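You operate a simulated robot arm through the tools that you are given. There is no shell and no other tool.

The job below is to be done with a simulated robot arm. You get a single attempt, and the scene is never put back.

TASK
Shrink the red sleeve on over its crimp.
Fine: slide it home first; heat on, pen over the sleeve till it shrinks, pen back in its stand, heat off.

Only the result counts: the job must be done as asked and must still hold three seconds after the hand-in. Knocking over, shifting, dropping, spilling or breaking anything else fails it.

THE ROBOT
A 7-joint arm with a three-finger gripper, fixed in place. Base frame: the origin is on the floor under the middle of its stand, x ahead of it, y to its left, z up; the work surface is at about z = 820. Lengths are in mm, angles in rad, forces in N, time in s.
It reaches about 1342 mm from its shoulder. Its first joint turns from -2.897 to 2.897 rad. Payload 2.69 kg.
Tool frame: the origin (TCP) lies between the finger pads and is the grasp point; the fingertips stand 30 mm ahead of it; z points along the fingers, y is the line along which they close. The gripper opens to 128 mm; its body begins 117 mm behind the TCP.
Orientation is told as [roll, pitch, yaw] about the base's x, y, z axes, in that order, counted from this pose: with the fingers straight down and closing along the base's y, the tool's x points along the base's -x, its y along +y and its z along -z.

THE INTERFACE
- The arm moves only by the tool jog_arm. Its argument "targets" is a list of rows, each a list of 2 entries, a list of its own where there are three numbers: the shift along the base's x, y, z in mm, then the turn, a rotation vector about the base's x, y, z in rad. In form: [[[x, y, z], [rx, ry, rz]], ...]. A call has 1 to 20 rows; each row shifts and turns the commanded pose from where the row before left it. "claw" is the finger opening in mm, from 0 to 128, set as the call begins (left out, the last holds). Rows are played at 5 a second. More than 50 mm and 0.15 rad between two rows, or a gripper value outside its range, and nothing of the call is played. Where a pose cannot be reached the arm comes as near as it can. A force on the tool above 60 N (or 10 N above the force at the start of the call, whichever is more), or a blocked arm, ends the call early, and 0.2 s more pass. Each finger travels about 127 mm/s and halts on what it meets, pressing with about 30 N; the grip force reading is that of the motor and also rises with nothing between the fingers. The clock runs only during rows and for 0.2 s after the last one: add rows that do not move to give the fingers time. The reply holds the time, the measured pose of the TCP, the force on the tool along the base axes, the opening and the grip force, in the units named above and with some noise, with the torque about the TCP (base axes, N m) and any sound that the robot's microphone picked up.
- Cameras (640 x 400 px; columns grow to the right, rows downward): "scene" is fixed at [44.5, -489.1, 1432.3]; the picture's right is [0.90, -0.44, 0.00], its down [-0.11, -0.22, -0.97] and it looks along [0.43, 0.87, -0.24] (base axes); focal length 324 px, centre (320, 200). "wrist" rides on the gripper at [58, 54, -131] in the tool frame; the picture's right is [-0.68, 0.74, 0.00], its down [-0.62, -0.57, -0.55] and it looks along [-0.40, -0.37, 0.84] (tool axes); focal length 234 px, centre (320, 200). There is no depth. A picture from a camera that has moved, and an enlarged one, comes with that camera's place and axes in the base frame and with its lens. The place of the scene camera against the robot may be out by one fixed shift of up to 12 mm in any direction.
- get_image(camera): a new picture of that camera. No time passes.
- raise_lower(by): moves the trunk up (or, below 0, down) by that many mm; the arm rides with it, the base frame stays. It gives what a move gives, with no picture.
- zoom(camera, box): a new picture of the part [left, top, right, bottom] of that camera's present view, enlarged. No time passes.
- sign_off(): hands the job in; it is judged then, once.

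Nothing tells you positions but the pictures and the camera data. Unless the task says otherwise, let go and move clear before handing in.

The tools are called after "Emit:" as a command line: name --argument value ..., lists and objects as JSON in quotes. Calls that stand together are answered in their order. jog_arm: Moves the arm, as the interface text tells. Its arguments: {"type":"object","properties":{"targets":{"type":"array"},"claw":{"type":"number"}},"required":["targets"]} The other tools are called the same way: raise_lower (by) moves the trunk up or down; get_image (camera) takes a picture; zoom (camera, box) takes an enlarged picture of a part of a camera's view; sign_off () hands the job in.

At the start:

```text
t: 0.0
ee_pos: [203.1, 506.9, 1295.4]
tool_rot: [0.001, 0.0, -0.001]
wrist_force: [-0.3, 0.3, 0.6]
moment: [0.0, 0.0, 0.0]
width: 127.9
grasp_force: 0.0
trunk travel left (down, up): [-150.0, 200.0]
```

scene: 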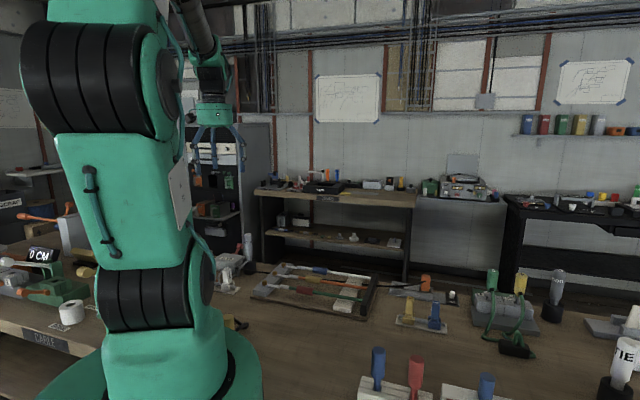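
wrist: 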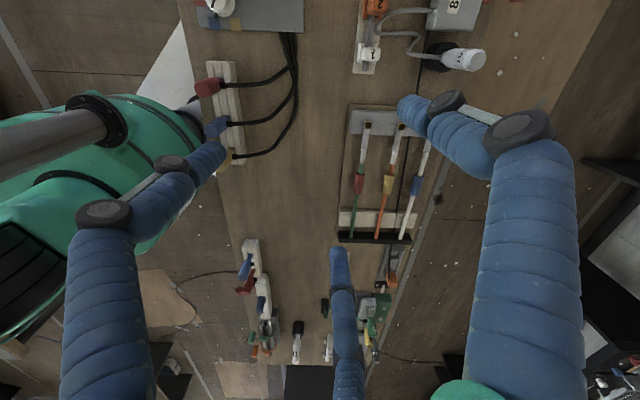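

I see a crowded bench with a board holding three wires with coloured sleeves, several pens in stands, and assorted switches. I'll look closer before moving anything.

Emit:
zoom --camera "wrist" --box '[320, 80, 480, 260]'

Emit:
zoom --camera "scene" --box '[230, 240, 400, 340]'

Emit:
zoom --camera "scene" --box '[380, 250, 640, 400]'

Emit:
zoom --camera "wrist" --box '[180, 0, 520, 100]'

Emit:
zoom --camera "wrist" --box '[220, 220, 440, 380]'

Emit:
zoom --camera "scene" --box '[0, 190, 260, 360]'

```text
2.22 times, centred on (400, 170) of wrist
camera zoom: at [146.2, 561.6, 1427.0], right [0.68, 0.74, 0.0], down [0.62, -0.57, 0.55], along [0.4, -0.37, -0.84], focal length 520 px, centre (142, 267)
```

zoom: 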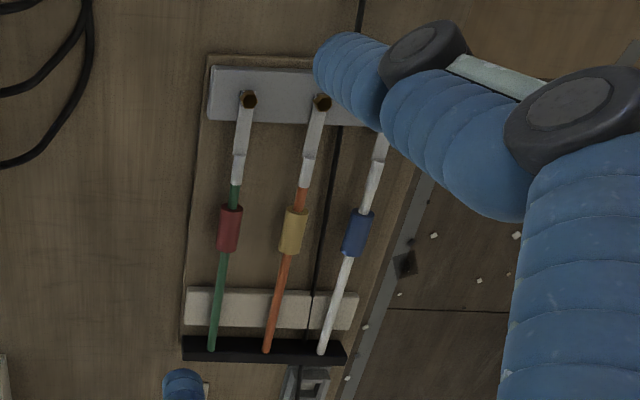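

```text
3.76 times, centred on (315, 290) of scene
camera zoom: at [44.5, -489.1, 1432.3], right [0.9, -0.44, 0.0], down [-0.11, -0.22, -0.97], along [0.43, 0.87, -0.24], focal length 1220 px, centre (339, -139)
```

zoom: 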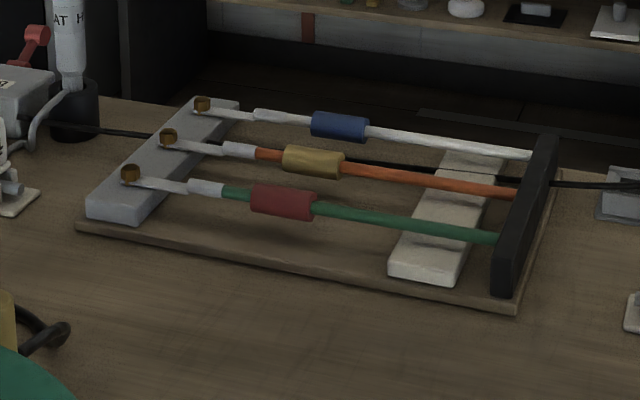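

```text
2.46 times, centred on (510, 325) of scene
camera zoom: at [44.5, -489.1, 1432.3], right [0.9, -0.44, 0.0], down [-0.11, -0.22, -0.97], along [0.43, 0.87, -0.24], focal length 798 px, centre (-148, -108)
```

zoom: 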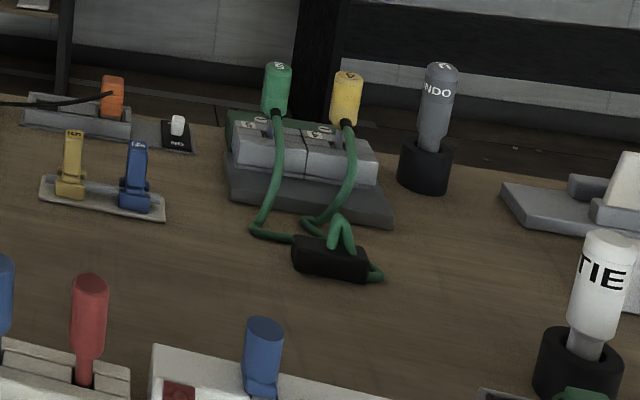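

```text
1.88 times, centred on (350, 50) of wrist
camera zoom: at [146.2, 561.6, 1427.0], right [0.68, 0.74, 0.0], down [0.62, -0.57, 0.55], along [0.4, -0.37, -0.84], focal length 441 px, centre (264, 482)
```

zoom: 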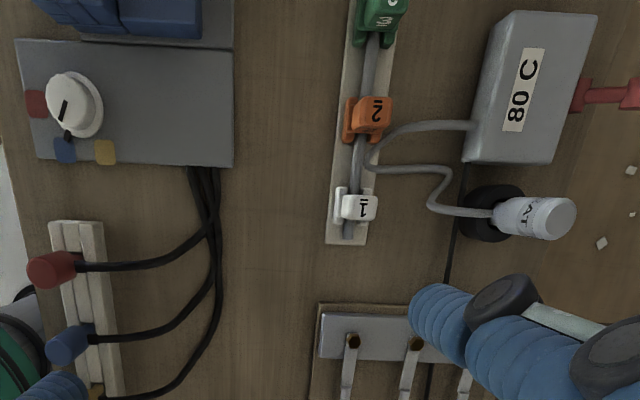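

```text
2.50 times, centred on (330, 300) of wrist
camera zoom: at [146.2, 561.6, 1427.0], right [0.68, 0.74, 0.0], down [0.62, -0.57, 0.55], along [0.4, -0.37, -0.84], focal length 585 px, centre (295, -50)
```

zoom: 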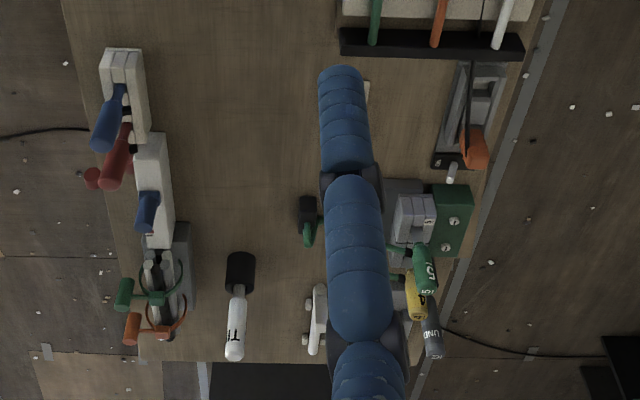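

```text
2.35 times, centred on (130, 275) of scene
camera zoom: at [44.5, -489.1, 1432.3], right [0.9, -0.44, 0.0], down [-0.11, -0.22, -0.97], along [0.43, 0.87, -0.24], focal length 762 px, centre (767, 24)
```

zoom: 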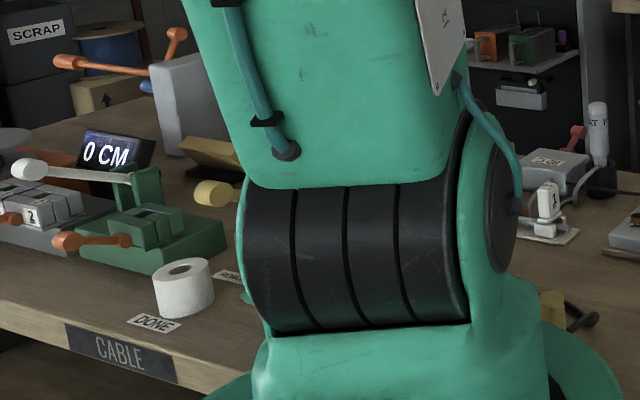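

The heat pen ("HEAT", white) seems to stand in a black holder next to a grey box labelled "80 C" with a red lever. The red sleeve is on the green wire of the board. I'll zoom in on these.

Emit:
zoom --camera "scene" --box '[200, 220, 280, 300]'

Emit:
zoom --camera "wrist" --box '[340, 0, 520, 90]'

Emit:
zoom --camera "wrist" --box '[340, 90, 440, 150]'

Emit:
zoom --camera "scene" --box '[240, 255, 340, 325]'

```text
5.00 times, centred on (240, 260) of scene
camera zoom: at [44.5, -489.1, 1432.3], right [0.9, -0.44, 0.0], down [-0.11, -0.22, -0.97], along [0.43, 0.87, -0.24], focal length 1620 px, centre (720, -100)
```

zoom: 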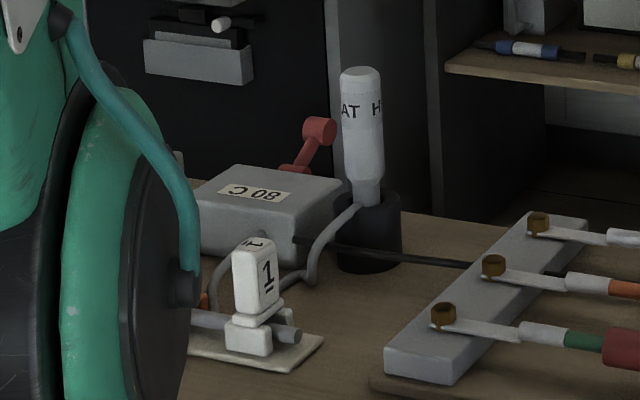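

```text
3.56 times, centred on (430, 45) of wrist
camera zoom: at [146.2, 561.6, 1427.0], right [0.68, 0.74, 0.0], down [0.62, -0.57, 0.55], along [0.4, -0.37, -0.84], focal length 833 px, centre (-71, 751)
```

zoom: 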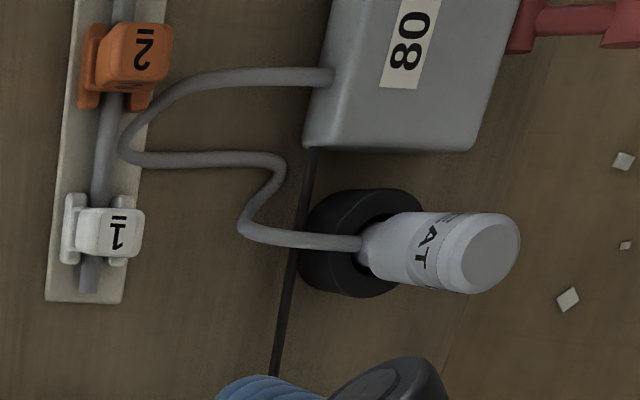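

```text
6.40 times, centred on (390, 120) of wrist
camera zoom: at [146.2, 561.6, 1427.0], right [0.68, 0.74, 0.0], down [0.62, -0.57, 0.55], along [0.4, -0.37, -0.84], focal length 1499 px, centre (-128, 712)
```

zoom: 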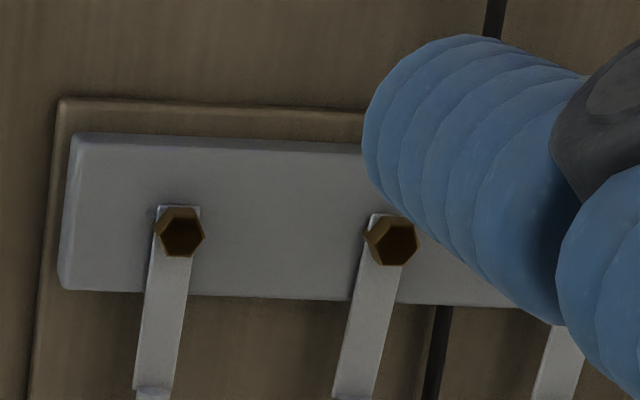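

```text
5.71 times, centred on (290, 290) of scene
camera zoom: at [44.5, -489.1, 1432.3], right [0.9, -0.44, 0.0], down [-0.11, -0.22, -0.97], along [0.43, 0.87, -0.24], focal length 1851 px, centre (491, -314)
```

zoom: 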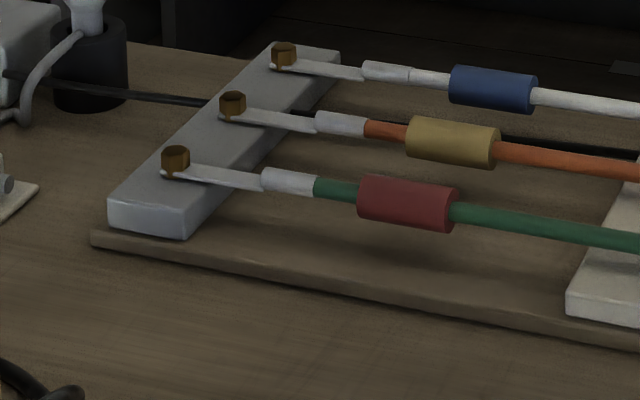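

I place the pen at about (331, 742), top near z 985, the box near (270, 782), its red lever head near (312, 850, 898), and the red sleeve near (450, 429). Next I move the wrist camera closer to the box and pen at a safe height.

Emit:
jog_arm --targets '[[[0, 45, -20], [0, 0, 0]], [[0, 45, -20], [0, 0, 0]], [[0, 45, -20], [0, 0, 0]], [[0, 45, -20], [0, 0, 0]], [[0, 0, 0], [0, 0, 0]]]'

Emit:
get_image --camera "wrist"

Emit:
get_image --camera "scene"

```text
t: 1.2
ee_pos: [202.8, 690.5, 1214.0]
tool_rot: [-0.003, -0.001, 0.0]
wrist_force: [0.2, 0.1, -0.5]
moment: [-0.1, -0.01, -0.01]
width: 128.2
grasp_force: 0.0
trunk travel left (down, up): [-150.0, 200.0]
```

```text
taken
camera wrist: at [145.1, 745.2, 1345.1], right [0.68, 0.74, 0.0], down [0.62, -0.56, 0.55], along [0.4, -0.37, -0.84], focal length 234 px, centre (320, 200)
```

wrist: 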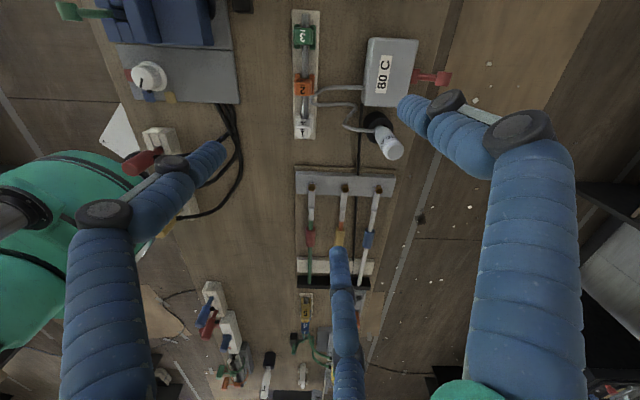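

```text
taken
```

scene: 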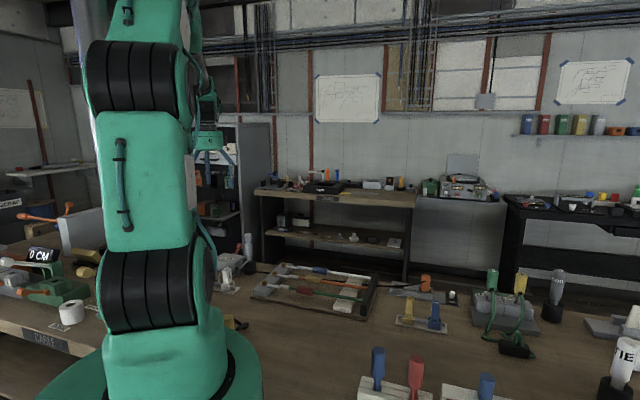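

Emit:
zoom --camera "wrist" --box '[340, 20, 480, 180]'

Emit:
zoom --camera "wrist" --box '[280, 160, 420, 300]'

```text
2.50 times, centred on (410, 100) of wrist
camera zoom: at [145.1, 745.2, 1345.1], right [0.68, 0.74, 0.0], down [0.62, -0.56, 0.55], along [0.4, -0.37, -0.84], focal length 585 px, centre (95, 450)
```

zoom: 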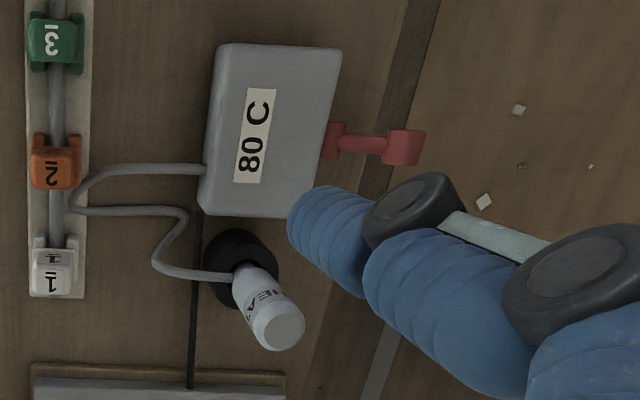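

```text
2.86 times, centred on (350, 230) of wrist
camera zoom: at [145.1, 745.2, 1345.1], right [0.68, 0.74, 0.0], down [0.62, -0.56, 0.55], along [0.4, -0.37, -0.84], focal length 669 px, centre (234, 114)
```

zoom: 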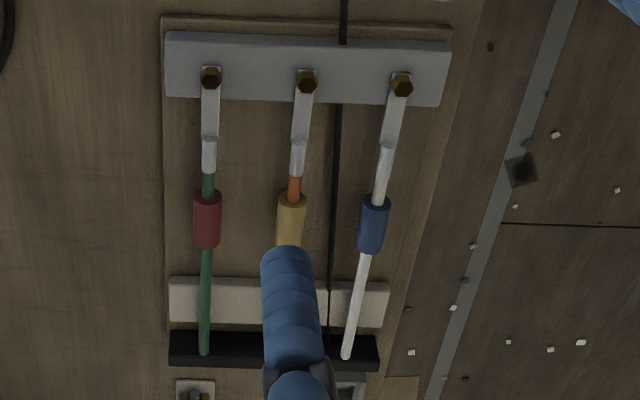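

Emit:
zoom --camera "scene" --box '[236, 232, 276, 272]'

Emit:
zoom --camera "scene" --box '[215, 240, 275, 300]'

Emit:
zoom --camera "wrist" --box '[400, 50, 470, 110]'

```text
10.00 times, centred on (256, 252) of scene
camera zoom: at [44.5, -489.1, 1432.3], right [0.9, -0.44, 0.0], down [-0.11, -0.22, -0.97], along [0.43, 0.87, -0.24], focal length 3240 px, centre (960, -320)
```

zoom: 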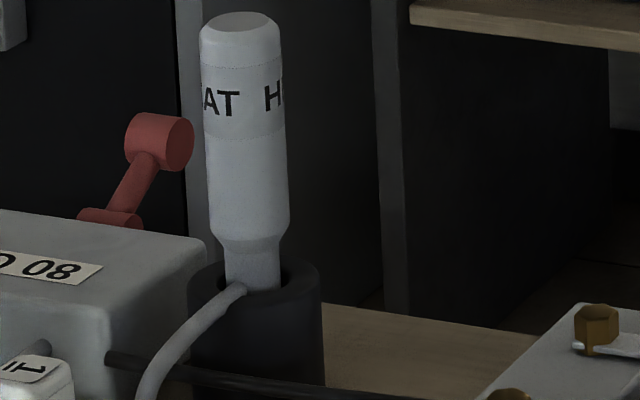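

```text
6.67 times, centred on (245, 270) of scene
camera zoom: at [44.5, -489.1, 1432.3], right [0.9, -0.44, 0.0], down [-0.11, -0.22, -0.97], along [0.43, 0.87, -0.24], focal length 2160 px, centre (820, -267)
```

zoom: 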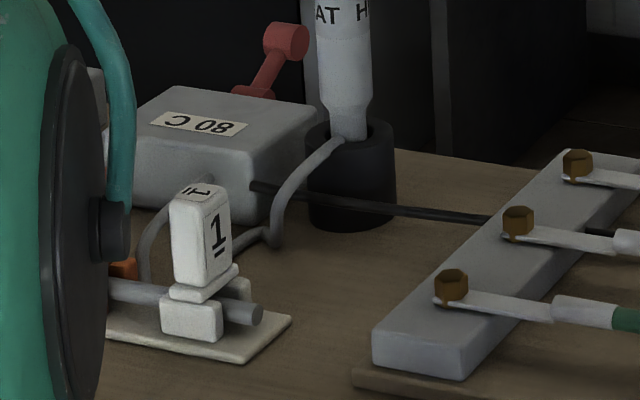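

```text
6.67 times, centred on (435, 80) of wrist
camera zoom: at [145.1, 745.2, 1345.1], right [0.68, 0.74, 0.0], down [0.62, -0.56, 0.55], along [0.4, -0.37, -0.84], focal length 1561 px, centre (-447, 1000)
```

zoom: 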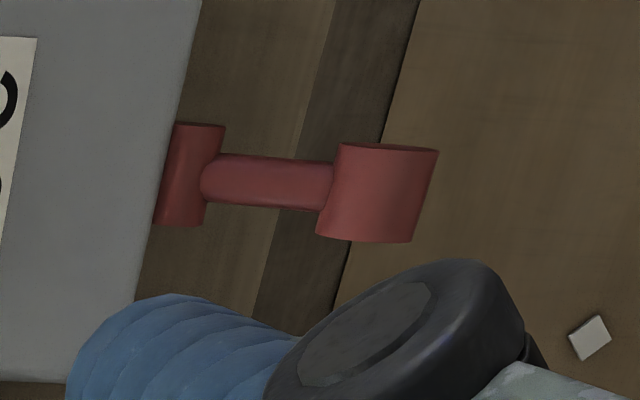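

Triangulated: lever hinge near (296, 844, 862) with head near (324, 873, 886); pen axis near (333, 741), top z 980; red sleeve centre near (448, 431, 861), crimp near (395, 485). I will close the fingers in free air to see how the three fingers come together.

Emit:
jog_arm --targets '[[[0, 0, 0], [0, 0, 0]], [[0, 0, 0], [0, 0, 0]], [[0, 0, 0], [0, 0, 0]], [[0, 0, 0], [0, 0, 0]]]' --claw 30

Emit:
get_image --camera "wrist"

```text
t: 2.2
ee_pos: [202.5, 688.9, 1215.8]
tool_rot: [0.003, -0.001, -0.002]
wrist_force: [0.2, 0.7, -0.2]
moment: [-0.01, 0.03, -0.02]
width: 29.8
grasp_force: 0.0
trunk travel left (down, up): [-150.0, 200.0]
```

```text
taken
camera wrist: at [145.7, 743.7, 1347.4], right [0.68, 0.74, 0.0], down [0.62, -0.57, 0.55], along [0.4, -0.37, -0.84], focal length 234 px, centre (320, 200)
```

wrist: 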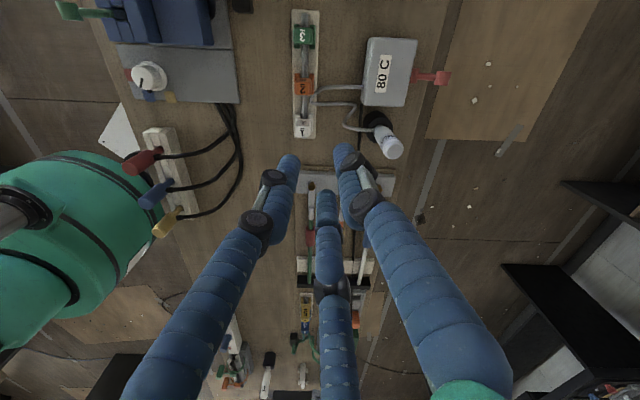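

The fingers close radially like a three-jaw chuck. I'll now turn the gripper by about -45° so that its x runs along the wire, and hover high over the red sleeve for a closer look.

Emit:
jog_arm --targets '[[[26.6, -29.2, -9], [0, 0, -0.0873]], [[26.6, -29.2, -9], [0, 0, -0.0873]], [[26.6, -29.2, -9], [0, 0, -0.0873]], [[26.6, -29.2, -9], [0, 0, -0.0873]], [[26.6, -29.2, -9], [0, 0, -0.0873]], [[26.6, -29.2, -9], [0, 0, -0.0873]], [[26.6, -29.2, -9], [0, 0, -0.0873]], [[26.6, -29.2, -9], [0, 0, -0.0873]], [[26.6, -29.2, -9], [0, 0, -0.0873]], [[0, 0, 0], [0, 0, 0]]]' --claw 80

Emit:
get_image --camera "wrist"

Emit:
get_image --camera "scene"

```text
t: 4.4
ee_pos: [445.5, 422.5, 1134.6]
tool_rot: [0.0, -0.001, -0.785]
wrist_force: [0.8, -1.0, 0.6]
moment: [0.04, 0.04, 0.02]
width: 80.0
grasp_force: 0.0
trunk travel left (down, up): [-150.0, 200.0]
```

```text
taken
camera wrist: at [442.5, 502.0, 1266.1], right [1.0, 0.04, 0.0], down [0.04, -0.84, 0.55], along [0.02, -0.55, -0.84], focal length 234 px, centre (320, 200)
```

wrist: 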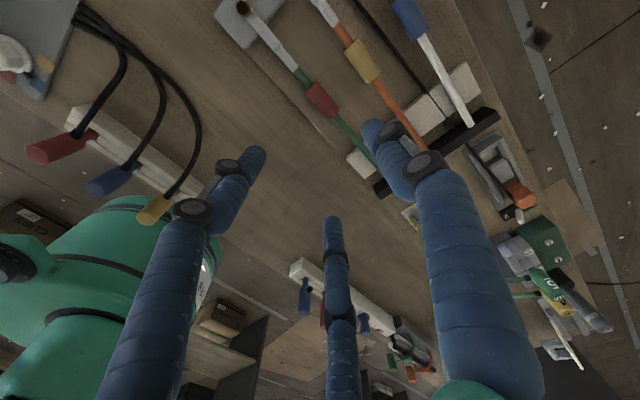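

```text
taken
```

scene: 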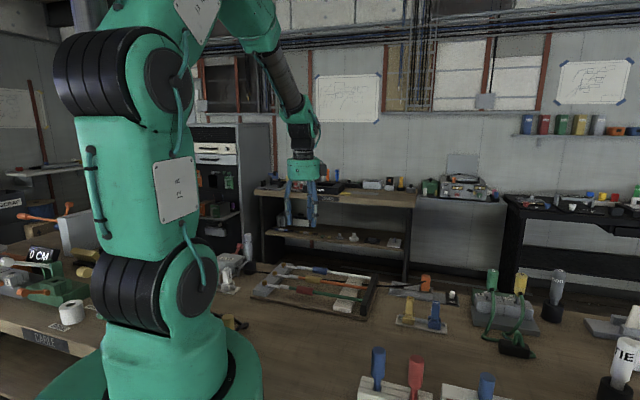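

Emit:
zoom --camera "wrist" --box '[210, 0, 410, 200]'

Emit:
zoom --camera "wrist" --box '[280, 50, 370, 140]'

```text
2.00 times, centred on (310, 100) of wrist
camera zoom: at [442.5, 502.0, 1266.1], right [1.0, 0.04, 0.0], down [0.04, -0.84, 0.55], along [0.02, -0.55, -0.84], focal length 468 px, centre (340, 400)
```

zoom: 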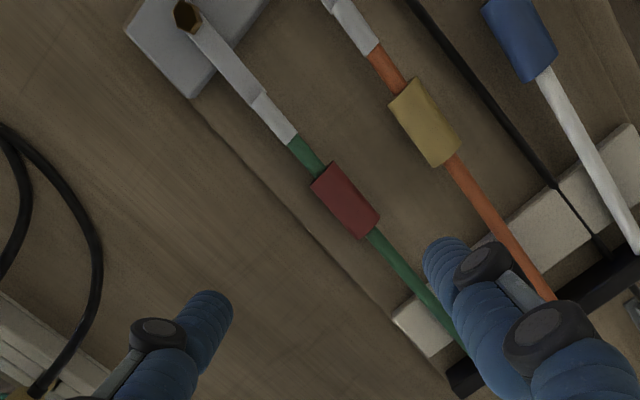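

```text
4.44 times, centred on (325, 95) of wrist
camera zoom: at [442.5, 502.0, 1266.1], right [1.0, 0.04, 0.0], down [0.04, -0.84, 0.55], along [0.02, -0.55, -0.84], focal length 1041 px, centre (298, 667)
```

zoom: 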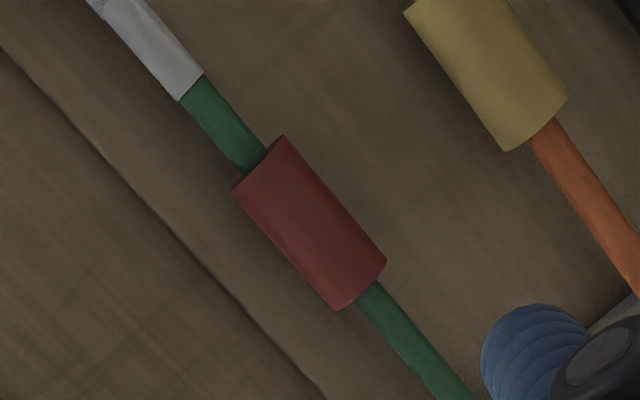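

The sleeve reads as centre (449, 431), 57 mm long, 27 mm wide; the crimp centre is near (395, 485.5), so it must travel about 77 mm. I'll lower the open gripper partway over it and check alignment.

Emit:
jog_arm --targets '[[[0, 0, -40], [0, 0, 0]], [[0, 0, -40], [0, 0, 0]], [[0, 0, -40], [0, 0, 0]], [[0, 0, -40], [0, 0, 0]], [[0, 0, 0], [0, 0, 0]], [[0, 0, 0], [0, 0, 0]]]' --claw 80

Emit:
get_image --camera "wrist"

Emit:
zoom --camera "scene" --box '[230, 170, 400, 330]'

```text
t: 5.8
ee_pos: [444.1, 425.1, 974.9]
tool_rot: [0.0, 0.001, -0.786]
wrist_force: [-0.3, 0.5, -0.1]
moment: [0.01, 0.0, 0.01]
width: 79.9
grasp_force: 0.0
trunk travel left (down, up): [-150.0, 200.0]
```

```text
taken
camera wrist: at [440.7, 505.3, 1106.4], right [1.0, 0.04, 0.0], down [0.04, -0.84, 0.55], along [0.02, -0.55, -0.84], focal length 234 px, centre (320, 200)
```

wrist: 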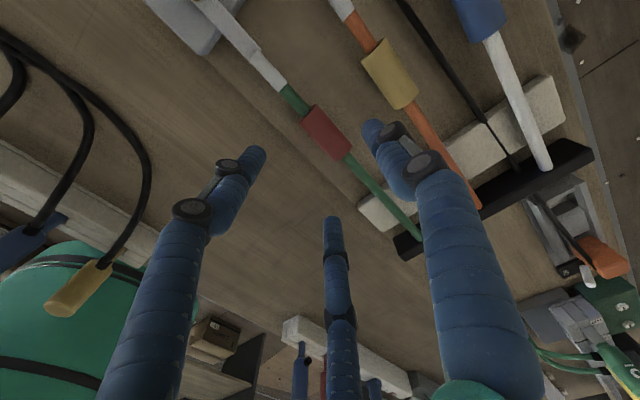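

```text
2.50 times, centred on (315, 250) of scene
camera zoom: at [44.5, -489.1, 1432.3], right [0.9, -0.44, 0.0], down [-0.11, -0.22, -0.97], along [0.43, 0.87, -0.24], focal length 810 px, centre (332, 75)
```

zoom: 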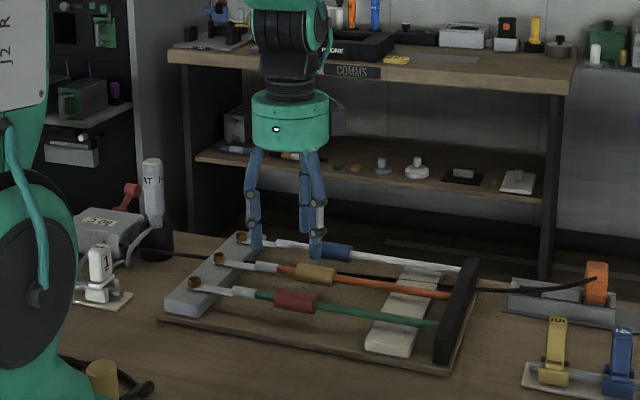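

Alignment is good: sleeve at (450, 432), gripper offset as planned. Lowering the open fingers around the sleeve now.

Emit:
jog_arm --targets '[[[0, 0, -30], [0, 0, 0]], [[0, 0, -30], [0, 0, 0]], [[0, 0, -20], [0, 0, 0]], [[0, 0, -10], [0, 0, 0]], [[0, 0, -10], [0, 0, 0]], [[0, 0, 0], [0, 0, 0]], [[0, 0, 0], [0, 0, 0]]]' --claw 80

Emit:
get_image --camera "wrist"

Emit:
zoom --camera "scene" --box '[240, 220, 370, 320]'

```text
t: 7.4
ee_pos: [443.6, 423.6, 874.7]
tool_rot: [0.0, -0.001, -0.787]
wrist_force: [-0.4, -0.5, -0.4]
moment: [0.02, 0.02, 0.0]
width: 79.9
grasp_force: 0.0
trunk travel left (down, up): [-150.0, 200.0]
```

```text
taken
camera wrist: at [441.0, 504.8, 1006.5], right [1.0, 0.04, 0.0], down [0.04, -0.84, 0.55], along [0.02, -0.55, -0.84], focal length 234 px, centre (320, 200)
```

wrist: 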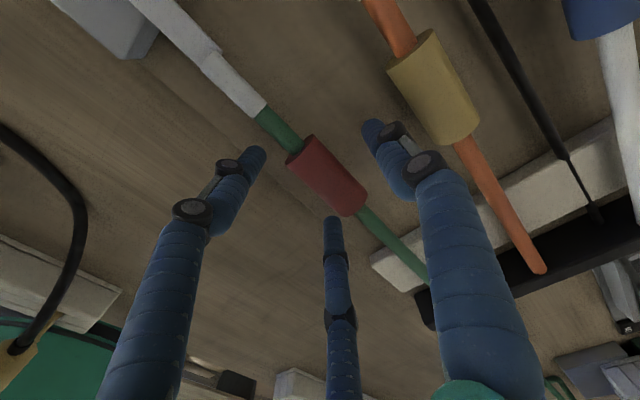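

```text
4.00 times, centred on (305, 270) of scene
camera zoom: at [44.5, -489.1, 1432.3], right [0.9, -0.44, 0.0], down [-0.11, -0.22, -0.97], along [0.43, 0.87, -0.24], focal length 1296 px, centre (380, -80)
```

zoom: 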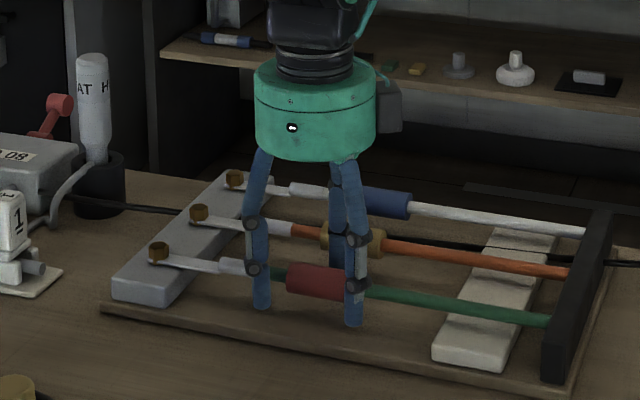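

The sleeve is caged between the fingers. Closing to grip it.

Emit:
jog_arm --targets '[[[0, 0, 0], [0, 0, 0]], [[0, 0, 0], [0, 0, 0]], [[0, 0, 0], [0, 0, 0]]]' --claw 24

Emit:
get_image --camera "wrist"

Emit:
zoom --camera "scene" --box '[260, 240, 360, 310]'

```text
t: 8.2
ee_pos: [444.1, 423.9, 874.8]
tool_rot: [0.001, 0.001, -0.786]
wrist_force: [-6.5, -6.7, 0.3]
moment: [-0.13, 0.09, -0.04]
width: 39.1
grasp_force: 44.1
trunk travel left (down, up): [-150.0, 200.0]
```

```text
taken
camera wrist: at [440.4, 504.2, 1006.2], right [1.0, 0.04, 0.0], down [0.04, -0.83, 0.55], along [0.02, -0.55, -0.84], focal length 234 px, centre (320, 200)
```

wrist: 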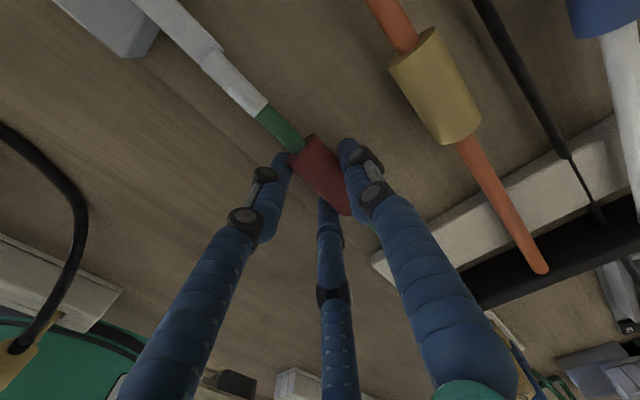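

```text
5.71 times, centred on (310, 275) of scene
camera zoom: at [44.5, -489.1, 1432.3], right [0.9, -0.44, 0.0], down [-0.11, -0.22, -0.97], along [0.43, 0.87, -0.24], focal length 1851 px, centre (377, -229)
```

zoom: 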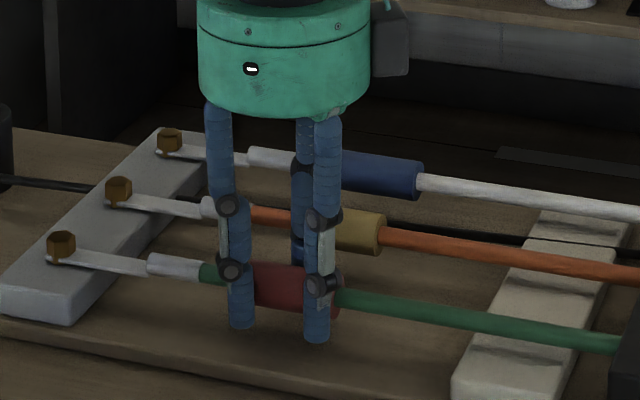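

Gripped (width 39 mm, light lateral load). Now sliding along the wire towards the lug in small steps.

Emit:
jog_arm --targets '[[[-3.5, 3.5, 0], [0, 0, 0]], [[-6.0, 6.0, 0], [0, 0, 0]], [[-6.0, 6.0, 0], [0, 0, 0]], [[-6.0, 6.0, 0], [0, 0, 0]], [[0, 0, 0], [0, 0, 0]]]'

Emit:
zoom --camera "scene" --box '[260, 240, 360, 310]'

Emit:
get_image --camera "wrist"

```text
t: 9.4
ee_pos: [421.1, 445.3, 873.9]
tool_rot: [-0.001, 0.002, -0.787]
wrist_force: [-5.2, -4.3, -0.2]
moment: [-0.09, 0.01, 0.05]
width: 39.1
grasp_force: 44.5
trunk travel left (down, up): [-150.0, 200.0]
```

```text
5.71 times, centred on (310, 275) of scene
camera zoom: at [44.5, -489.1, 1432.3], right [0.9, -0.44, 0.0], down [-0.11, -0.22, -0.97], along [0.43, 0.87, -0.24], focal length 1851 px, centre (377, -229)
```

zoom: 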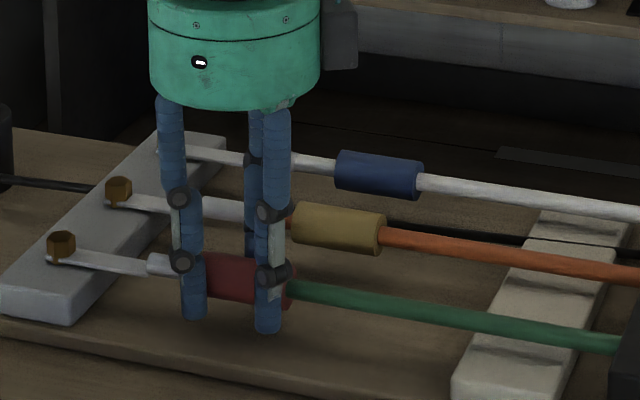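

```text
taken
camera wrist: at [418.3, 525.9, 1006.3], right [1.0, 0.04, 0.0], down [0.04, -0.84, 0.55], along [0.02, -0.55, -0.84], focal length 234 px, centre (320, 200)
```

wrist: 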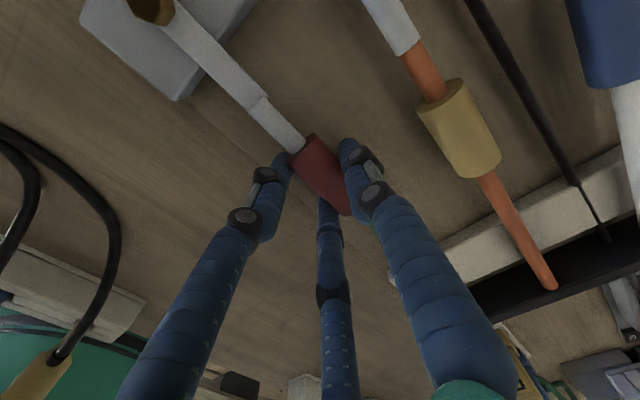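

The sleeve follows and is starting over the crimp. Continuing the remaining ~46 mm, watching for a stop.

Emit:
jog_arm --targets '[[[-4.0, 4.0, 0], [0, 0, 0]], [[-5.0, 5.0, 0], [0, 0, 0]], [[-5.0, 5.0, 0], [0, 0, 0]], [[-5.0, 5.0, 0], [0, 0, 0]], [[-5.0, 4.9, 0], [0, 0, 0]], [[-4.0, 3.9, 0], [0, 0, 0]], [[-3.0, 3.0, 0], [0, 0, 0]], [[0, 0, 0], [0, 0, 0]]]'

Emit:
zoom --camera "scene" --box '[250, 240, 350, 310]'

Emit:
get_image --camera "wrist"

```text
t: 11.2
ee_pos: [390.9, 475.7, 875.9]
tool_rot: [0.0, -0.001, -0.786]
wrist_force: [1.9, -8.9, -1.1]
moment: [-0.28, -0.17, -0.06]
width: 39.3
grasp_force: 45.3
trunk travel left (down, up): [-150.0, 200.0]
```

```text
5.71 times, centred on (300, 275) of scene
camera zoom: at [44.5, -489.1, 1432.3], right [0.9, -0.44, 0.0], down [-0.11, -0.22, -0.97], along [0.43, 0.87, -0.24], focal length 1851 px, centre (434, -229)
```

zoom: 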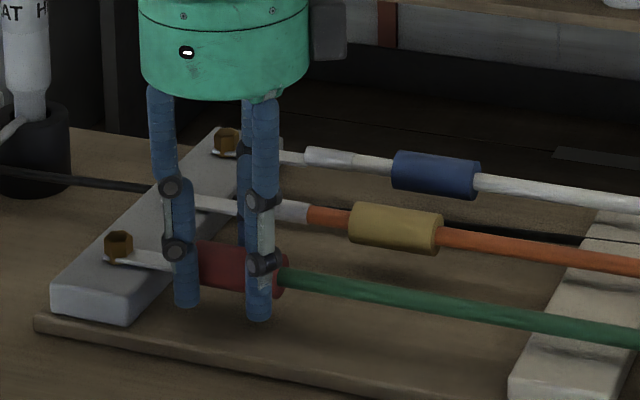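

```text
taken
camera wrist: at [387.8, 556.4, 1006.3], right [1.0, 0.04, 0.0], down [0.04, -0.84, 0.55], along [0.02, -0.55, -0.84], focal length 234 px, centre (320, 200)
```

wrist: 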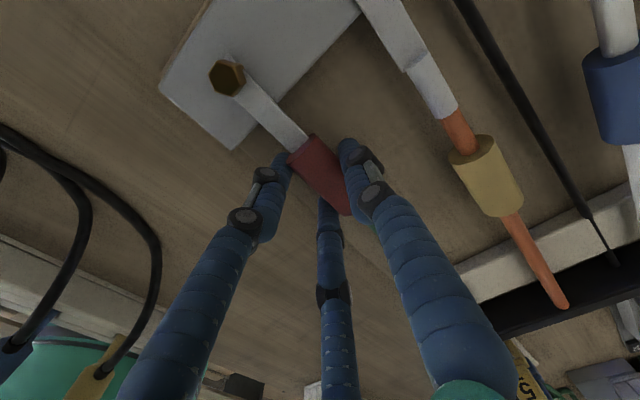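

Emit:
zoom --camera "wrist" --box '[220, 50, 380, 230]'

Emit:
zoom --camera "scene" --box '[260, 265, 310, 300]'

```text
2.22 times, centred on (300, 140) of wrist
camera zoom: at [387.8, 556.4, 1006.3], right [1.0, 0.04, 0.0], down [0.04, -0.84, 0.55], along [0.02, -0.55, -0.84], focal length 520 px, centre (364, 333)
```

zoom: 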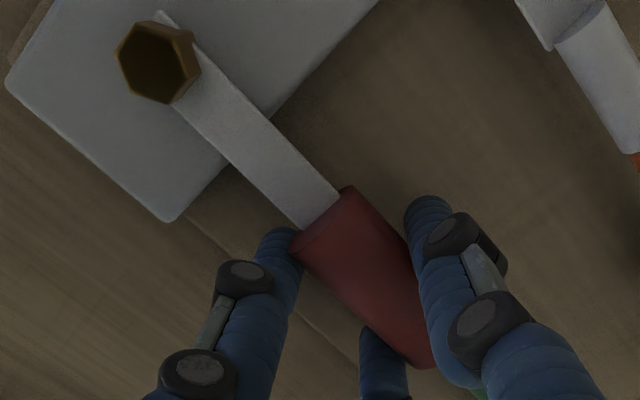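

```text
11.43 times, centred on (285, 282) of scene
camera zoom: at [44.5, -489.1, 1432.3], right [0.9, -0.44, 0.0], down [-0.11, -0.22, -0.97], along [0.43, 0.87, -0.24], focal length 3702 px, centre (720, -743)
```

zoom: 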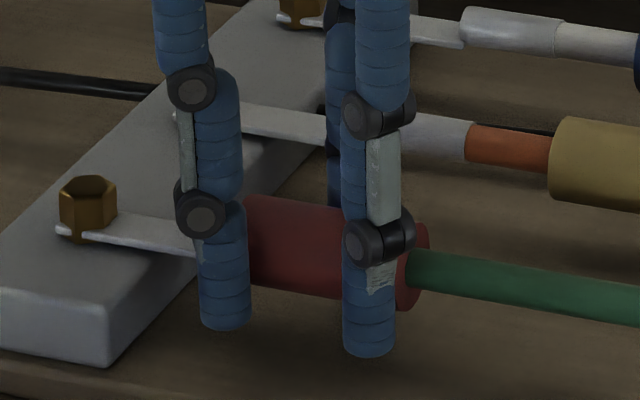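

The sleeve now covers the crimp (its end ~7 mm past the crimp's lug side). There's slight resistance; I nudge a few mm more to feel whether it's home against a stop.

Emit:
jog_arm --targets '[[[-2.0, 2.0, 0], [0, 0, 0]], [[0, 0, 0], [0, 0, 0]]]'

Emit:
zoom --camera "wrist" --box '[220, 50, 380, 230]'

```text
t: 11.8
ee_pos: [389.5, 476.5, 875.3]
tool_rot: [0.0, 0.002, -0.786]
wrist_force: [31.8, -33.6, 3.4]
moment: [-0.65, -0.65, -0.2]
width: 39.1
grasp_force: 44.8
trunk travel left (down, up): [-150.0, 200.0]
```

```text
2.22 times, centred on (300, 140) of wrist
camera zoom: at [387.6, 556.6, 1006.3], right [1.0, 0.04, 0.0], down [0.04, -0.84, 0.55], along [0.02, -0.55, -0.84], focal length 520 px, centre (364, 333)
```

zoom: 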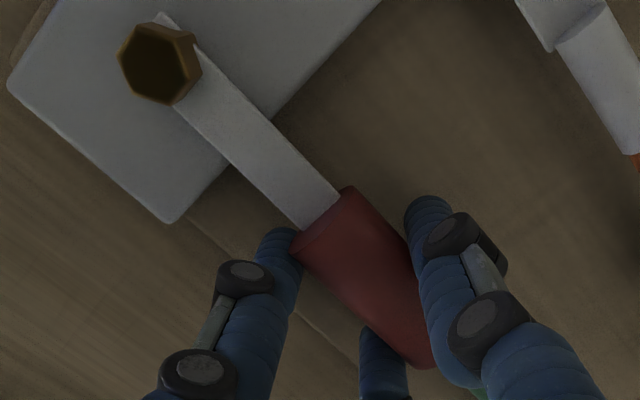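

A hard stop: axial force jumped to 46 N, so the sleeve is home. I relax the push by 1.8 mm, then open the fingers.

Emit:
jog_arm --targets '[[[1.9, -1.9, 0], [0, 0, 0]], [[0, 0, 0], [0, 0, 0]]]'

Emit:
jog_arm --targets '[[[0, 0, 0], [0, 0, 0]], [[0, 0, 0], [0, 0, 0]], [[0, 0, 0], [0, 0, 0]]]' --claw 78

Emit:
zoom --camera "wrist" --box '[220, 50, 380, 230]'

```text
t: 12.4
ee_pos: [390.6, 476.4, 874.7]
tool_rot: [0.002, 0.002, -0.787]
wrist_force: [4.9, -8.4, 5.4]
moment: [0.41, 0.44, 0.0]
width: 39.4
grasp_force: 44.8
trunk travel left (down, up): [-150.0, 200.0]
```

```text
t: 13.2
ee_pos: [390.7, 476.1, 875.2]
tool_rot: [-0.001, 0.001, -0.784]
wrist_force: [0.1, -0.8, 0.2]
moment: [0.02, 0.03, -0.01]
width: 77.8
grasp_force: 0.1
trunk travel left (down, up): [-150.0, 200.0]
```

```text
2.22 times, centred on (300, 140) of wrist
camera zoom: at [387.9, 556.1, 1005.7], right [1.0, 0.04, 0.0], down [0.04, -0.84, 0.55], along [0.02, -0.55, -0.84], focal length 520 px, centre (364, 333)
```

zoom: 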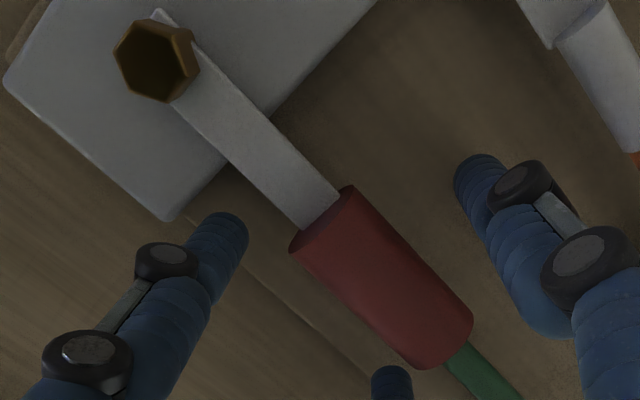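

The sleeve is home and released. Raising straight up, closing the fingers, and moving over to the heat box lever at a height that clears the pen.

Emit:
jog_arm --targets '[[[0, 0, 15], [0, 0, 0]], [[0, 0, 35], [0, 0, 0]], [[0, 0, 45], [0, 0, 0]], [[0, 0, 45], [0, 0, 0]], [[0, 0, 45], [0, 0, 0]], [[0, 0, 0], [0, 0, 0]]]'

Emit:
jog_arm --targets '[[[-7, 40, 0], [0, 0, 0]], [[-7, 40, 0], [0, 0, 0]], [[-7, 40, 0], [0, 0, 0]], [[-7, 40, 0], [0, 0, 0]], [[-7, 40, 0], [0, 0, 0]], [[-7, 40, 0], [0, 0, 0]], [[-7, 40, 0], [0, 0, 0]], [[0, 0, 0], [0, 0, 0]]]' --claw 0

Emit:
get_image --camera "wrist"

Emit:
zoom --camera "scene" --box '[200, 150, 360, 310]'

```text
t: 14.6
ee_pos: [388.4, 475.1, 1060.4]
tool_rot: [0.0, 0.0, -0.786]
wrist_force: [-1.0, -0.7, -0.8]
moment: [0.02, -0.02, 0.0]
width: 77.9
grasp_force: 0.0
trunk travel left (down, up): [-150.0, 200.0]
```

```text
t: 16.4
ee_pos: [340.9, 758.5, 1060.3]
tool_rot: [0.001, 0.0, -0.785]
wrist_force: [-0.7, 0.0, -0.9]
moment: [-0.05, -0.02, -0.01]
width: 2.1
grasp_force: 30.4
trunk travel left (down, up): [-150.0, 200.0]
```

```text
taken
camera wrist: at [337.9, 838.6, 1190.4], right [1.0, 0.04, 0.0], down [0.04, -0.83, 0.55], along [0.02, -0.55, -0.84], focal length 234 px, centre (320, 200)
```

wrist: 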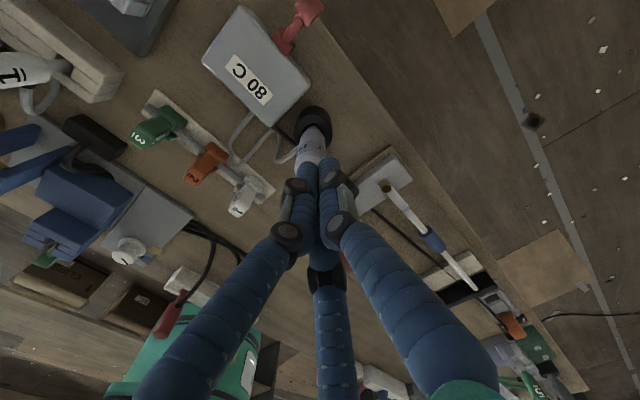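

```text
2.50 times, centred on (280, 230) of scene
camera zoom: at [44.5, -489.1, 1432.3], right [0.9, -0.44, 0.0], down [-0.11, -0.22, -0.97], along [0.43, 0.87, -0.24], focal length 810 px, centre (420, 125)
```

zoom: 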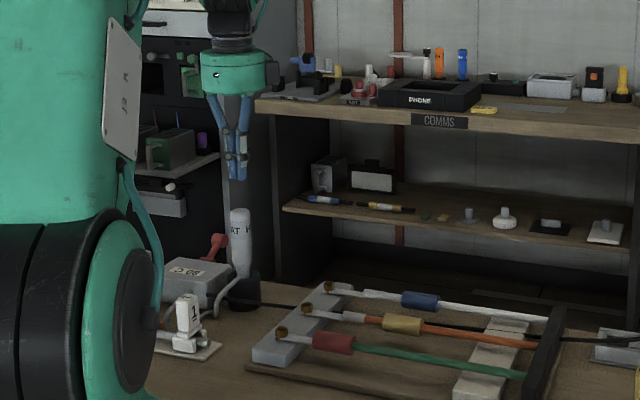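

Emit:
zoom --camera "wrist" --box '[190, 0, 350, 150]'

Emit:
zoom --camera "wrist" --box '[260, 0, 340, 60]'

```text
2.67 times, centred on (270, 75) of wrist
camera zoom: at [337.9, 838.6, 1190.4], right [1.0, 0.04, 0.0], down [0.04, -0.83, 0.55], along [0.02, -0.55, -0.84], focal length 624 px, centre (453, 533)
```

zoom: 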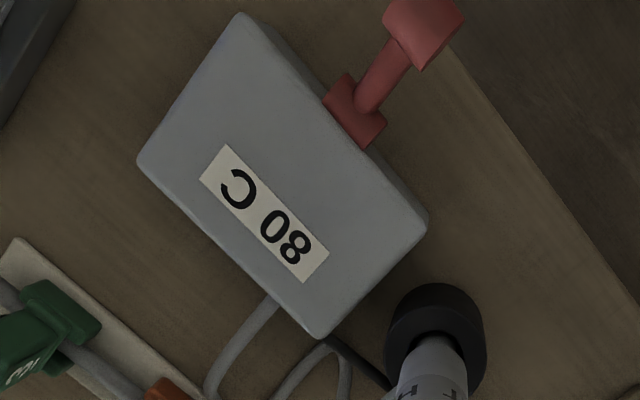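

```text
6.67 times, centred on (300, 30) of wrist
camera zoom: at [337.9, 838.6, 1190.4], right [1.0, 0.04, 0.0], down [0.04, -0.83, 0.55], along [0.02, -0.55, -0.84], focal length 1561 px, centre (453, 1333)
```

zoom: 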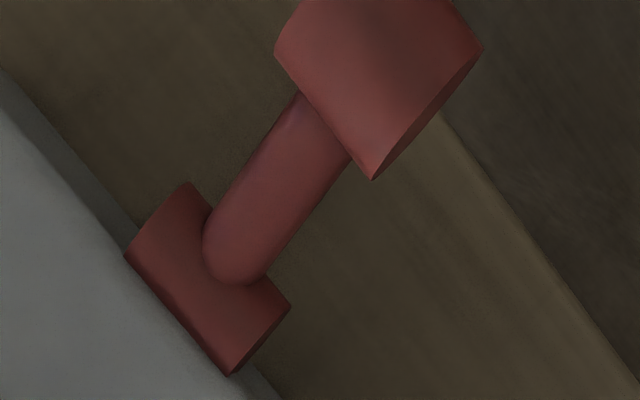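

The lever is confirmed: hinge near (296, 843, 862), head near (325, 872, 886), rising outward from the box. I move above its head with a closed fist and lower to just above it.

Emit:
jog_arm --targets '[[[-3.3, 41.2, 0], [0, 0, 0]], [[-3.3, 41.2, 0], [0, 0, 0]], [[-3.3, 41.1, 0], [0, 0, 0]], [[0, 0, -40], [0, 0, 0]], [[0, 0, -40], [0, 0, 0]], [[0, 0, -30], [0, 0, 0]], [[0, 0, 0], [0, 0, 0]]]'

Emit:
get_image --camera "wrist"

Emit:
zoom --camera "scene" --box '[210, 190, 290, 290]'

```text
t: 18.0
ee_pos: [333.2, 880.4, 948.2]
tool_rot: [-0.001, 0.0, -0.785]
wrist_force: [-0.1, 0.6, 0.0]
moment: [-0.04, 0.03, -0.01]
width: 2.3
grasp_force: 30.2
trunk travel left (down, up): [-150.0, 200.0]
```

```text
taken
camera wrist: at [330.5, 961.0, 1080.4], right [1.0, 0.04, 0.0], down [0.04, -0.84, 0.55], along [0.02, -0.55, -0.84], focal length 234 px, centre (320, 200)
```

wrist: 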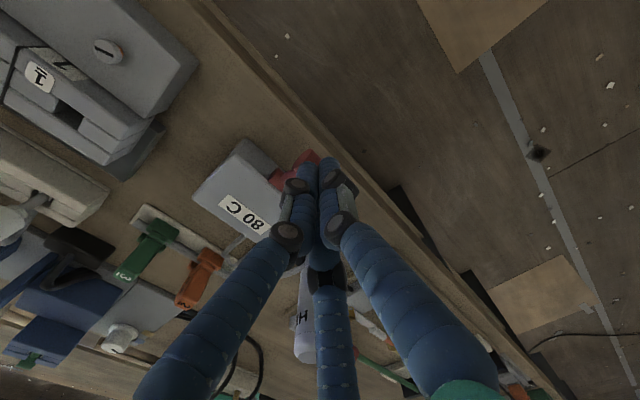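

```text
4.00 times, centred on (250, 240) of scene
camera zoom: at [44.5, -489.1, 1432.3], right [0.9, -0.44, 0.0], down [-0.11, -0.22, -0.97], along [0.43, 0.87, -0.24], focal length 1296 px, centre (600, 40)
```

zoom: 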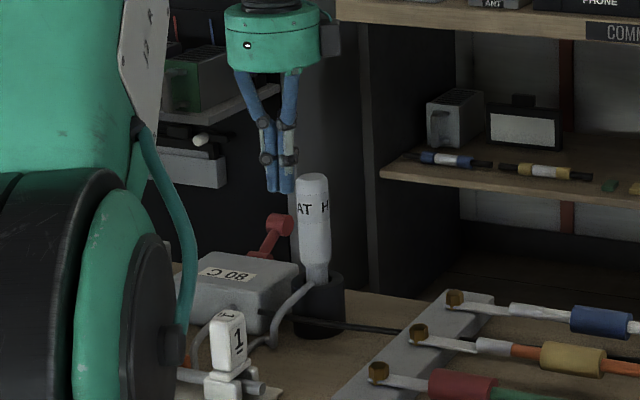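

The fist is right over the lever head. Pressing it down gently in small steps.

Emit:
jog_arm --targets '[[[0, 0, -8], [0, 0, 0]], [[0, 0, -8], [0, 0, 0]], [[0, 0, -6], [0, 0, 0]], [[0, 0, -6], [0, 0, 0]], [[0, 0, -5], [0, 0, 0]], [[0, 0, -5], [0, 0, 0]]]'

Emit:
zoom --camera "scene" --box '[210, 190, 290, 290]'

Emit:
zoom --camera "wrist" --box '[180, 90, 360, 260]'

```text
t: 19.4
ee_pos: [332.1, 880.7, 911.6]
tool_rot: [-0.002, 0.0, -0.787]
wrist_force: [0.3, 1.1, -0.8]
moment: [0.01, 0.0, 0.03]
width: 2.1
grasp_force: 30.1
trunk travel left (down, up): [-150.0, 200.0]
```

```text
4.00 times, centred on (250, 240) of scene
camera zoom: at [44.5, -489.1, 1432.3], right [0.9, -0.44, 0.0], down [-0.11, -0.22, -0.97], along [0.43, 0.87, -0.24], focal length 1296 px, centre (600, 40)
```

zoom: 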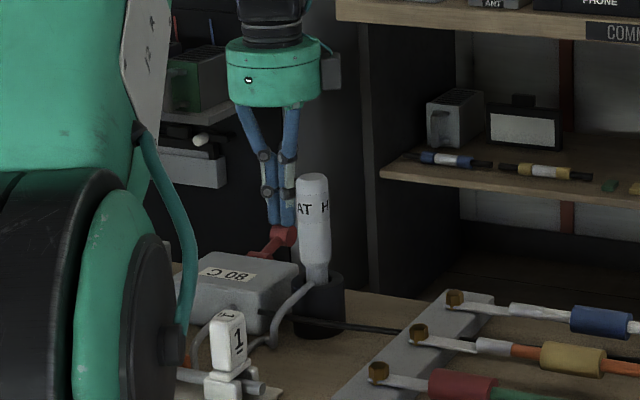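

```text
2.35 times, centred on (270, 175) of wrist
camera zoom: at [329.3, 960.8, 1042.4], right [1.0, 0.04, 0.0], down [0.04, -0.83, 0.55], along [0.02, -0.55, -0.84], focal length 551 px, centre (438, 259)
```

zoom: 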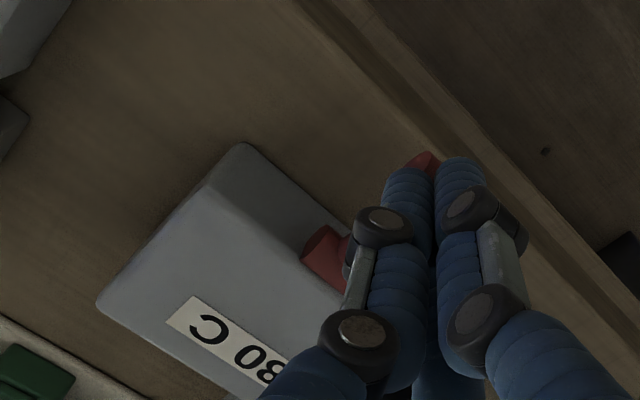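

The lever is moving down with hardly any resistance. Continuing.

Emit:
jog_arm --targets '[[[0, 0, -5], [0, 0, 0]], [[0, 0, -5], [0, 0, 0]], [[0, 0, -5], [0, 0, 0]], [[0, 0, -5], [0, 0, 0]], [[0, 0, -4], [0, 0, 0]], [[0, 0, -4], [0, 0, 0]], [[0, 0, 0], [0, 0, 0]]]'

Emit:
zoom --camera "scene" --box '[210, 190, 290, 290]'

Emit:
zoom --camera "wrist" --box '[180, 90, 360, 260]'

```text
t: 21.0
ee_pos: [331.4, 880.6, 883.8]
tool_rot: [0.0, -0.001, -0.785]
wrist_force: [-0.3, 1.1, -0.3]
moment: [-0.01, -0.01, 0.02]
width: 2.0
grasp_force: 30.0
trunk travel left (down, up): [-150.0, 200.0]
```

```text
4.00 times, centred on (250, 240) of scene
camera zoom: at [44.5, -489.1, 1432.3], right [0.9, -0.44, 0.0], down [-0.11, -0.22, -0.97], along [0.43, 0.87, -0.24], focal length 1296 px, centre (600, 40)
```

zoom: 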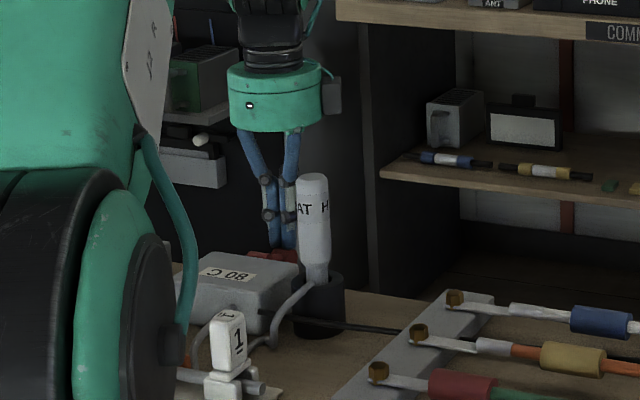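

```text
2.35 times, centred on (270, 175) of wrist
camera zoom: at [328.9, 961.0, 1014.8], right [1.0, 0.04, 0.0], down [0.04, -0.84, 0.55], along [0.02, -0.55, -0.84], focal length 551 px, centre (438, 259)
```

zoom: 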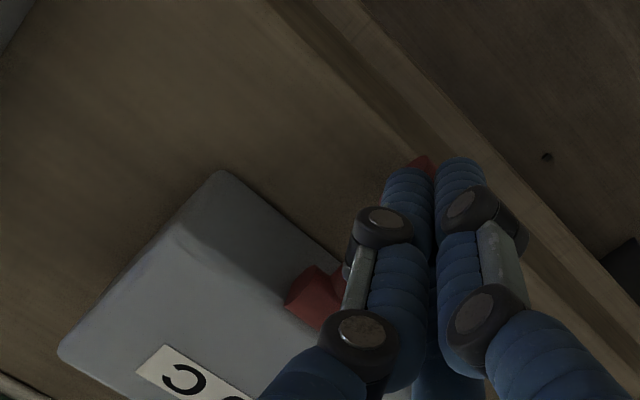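

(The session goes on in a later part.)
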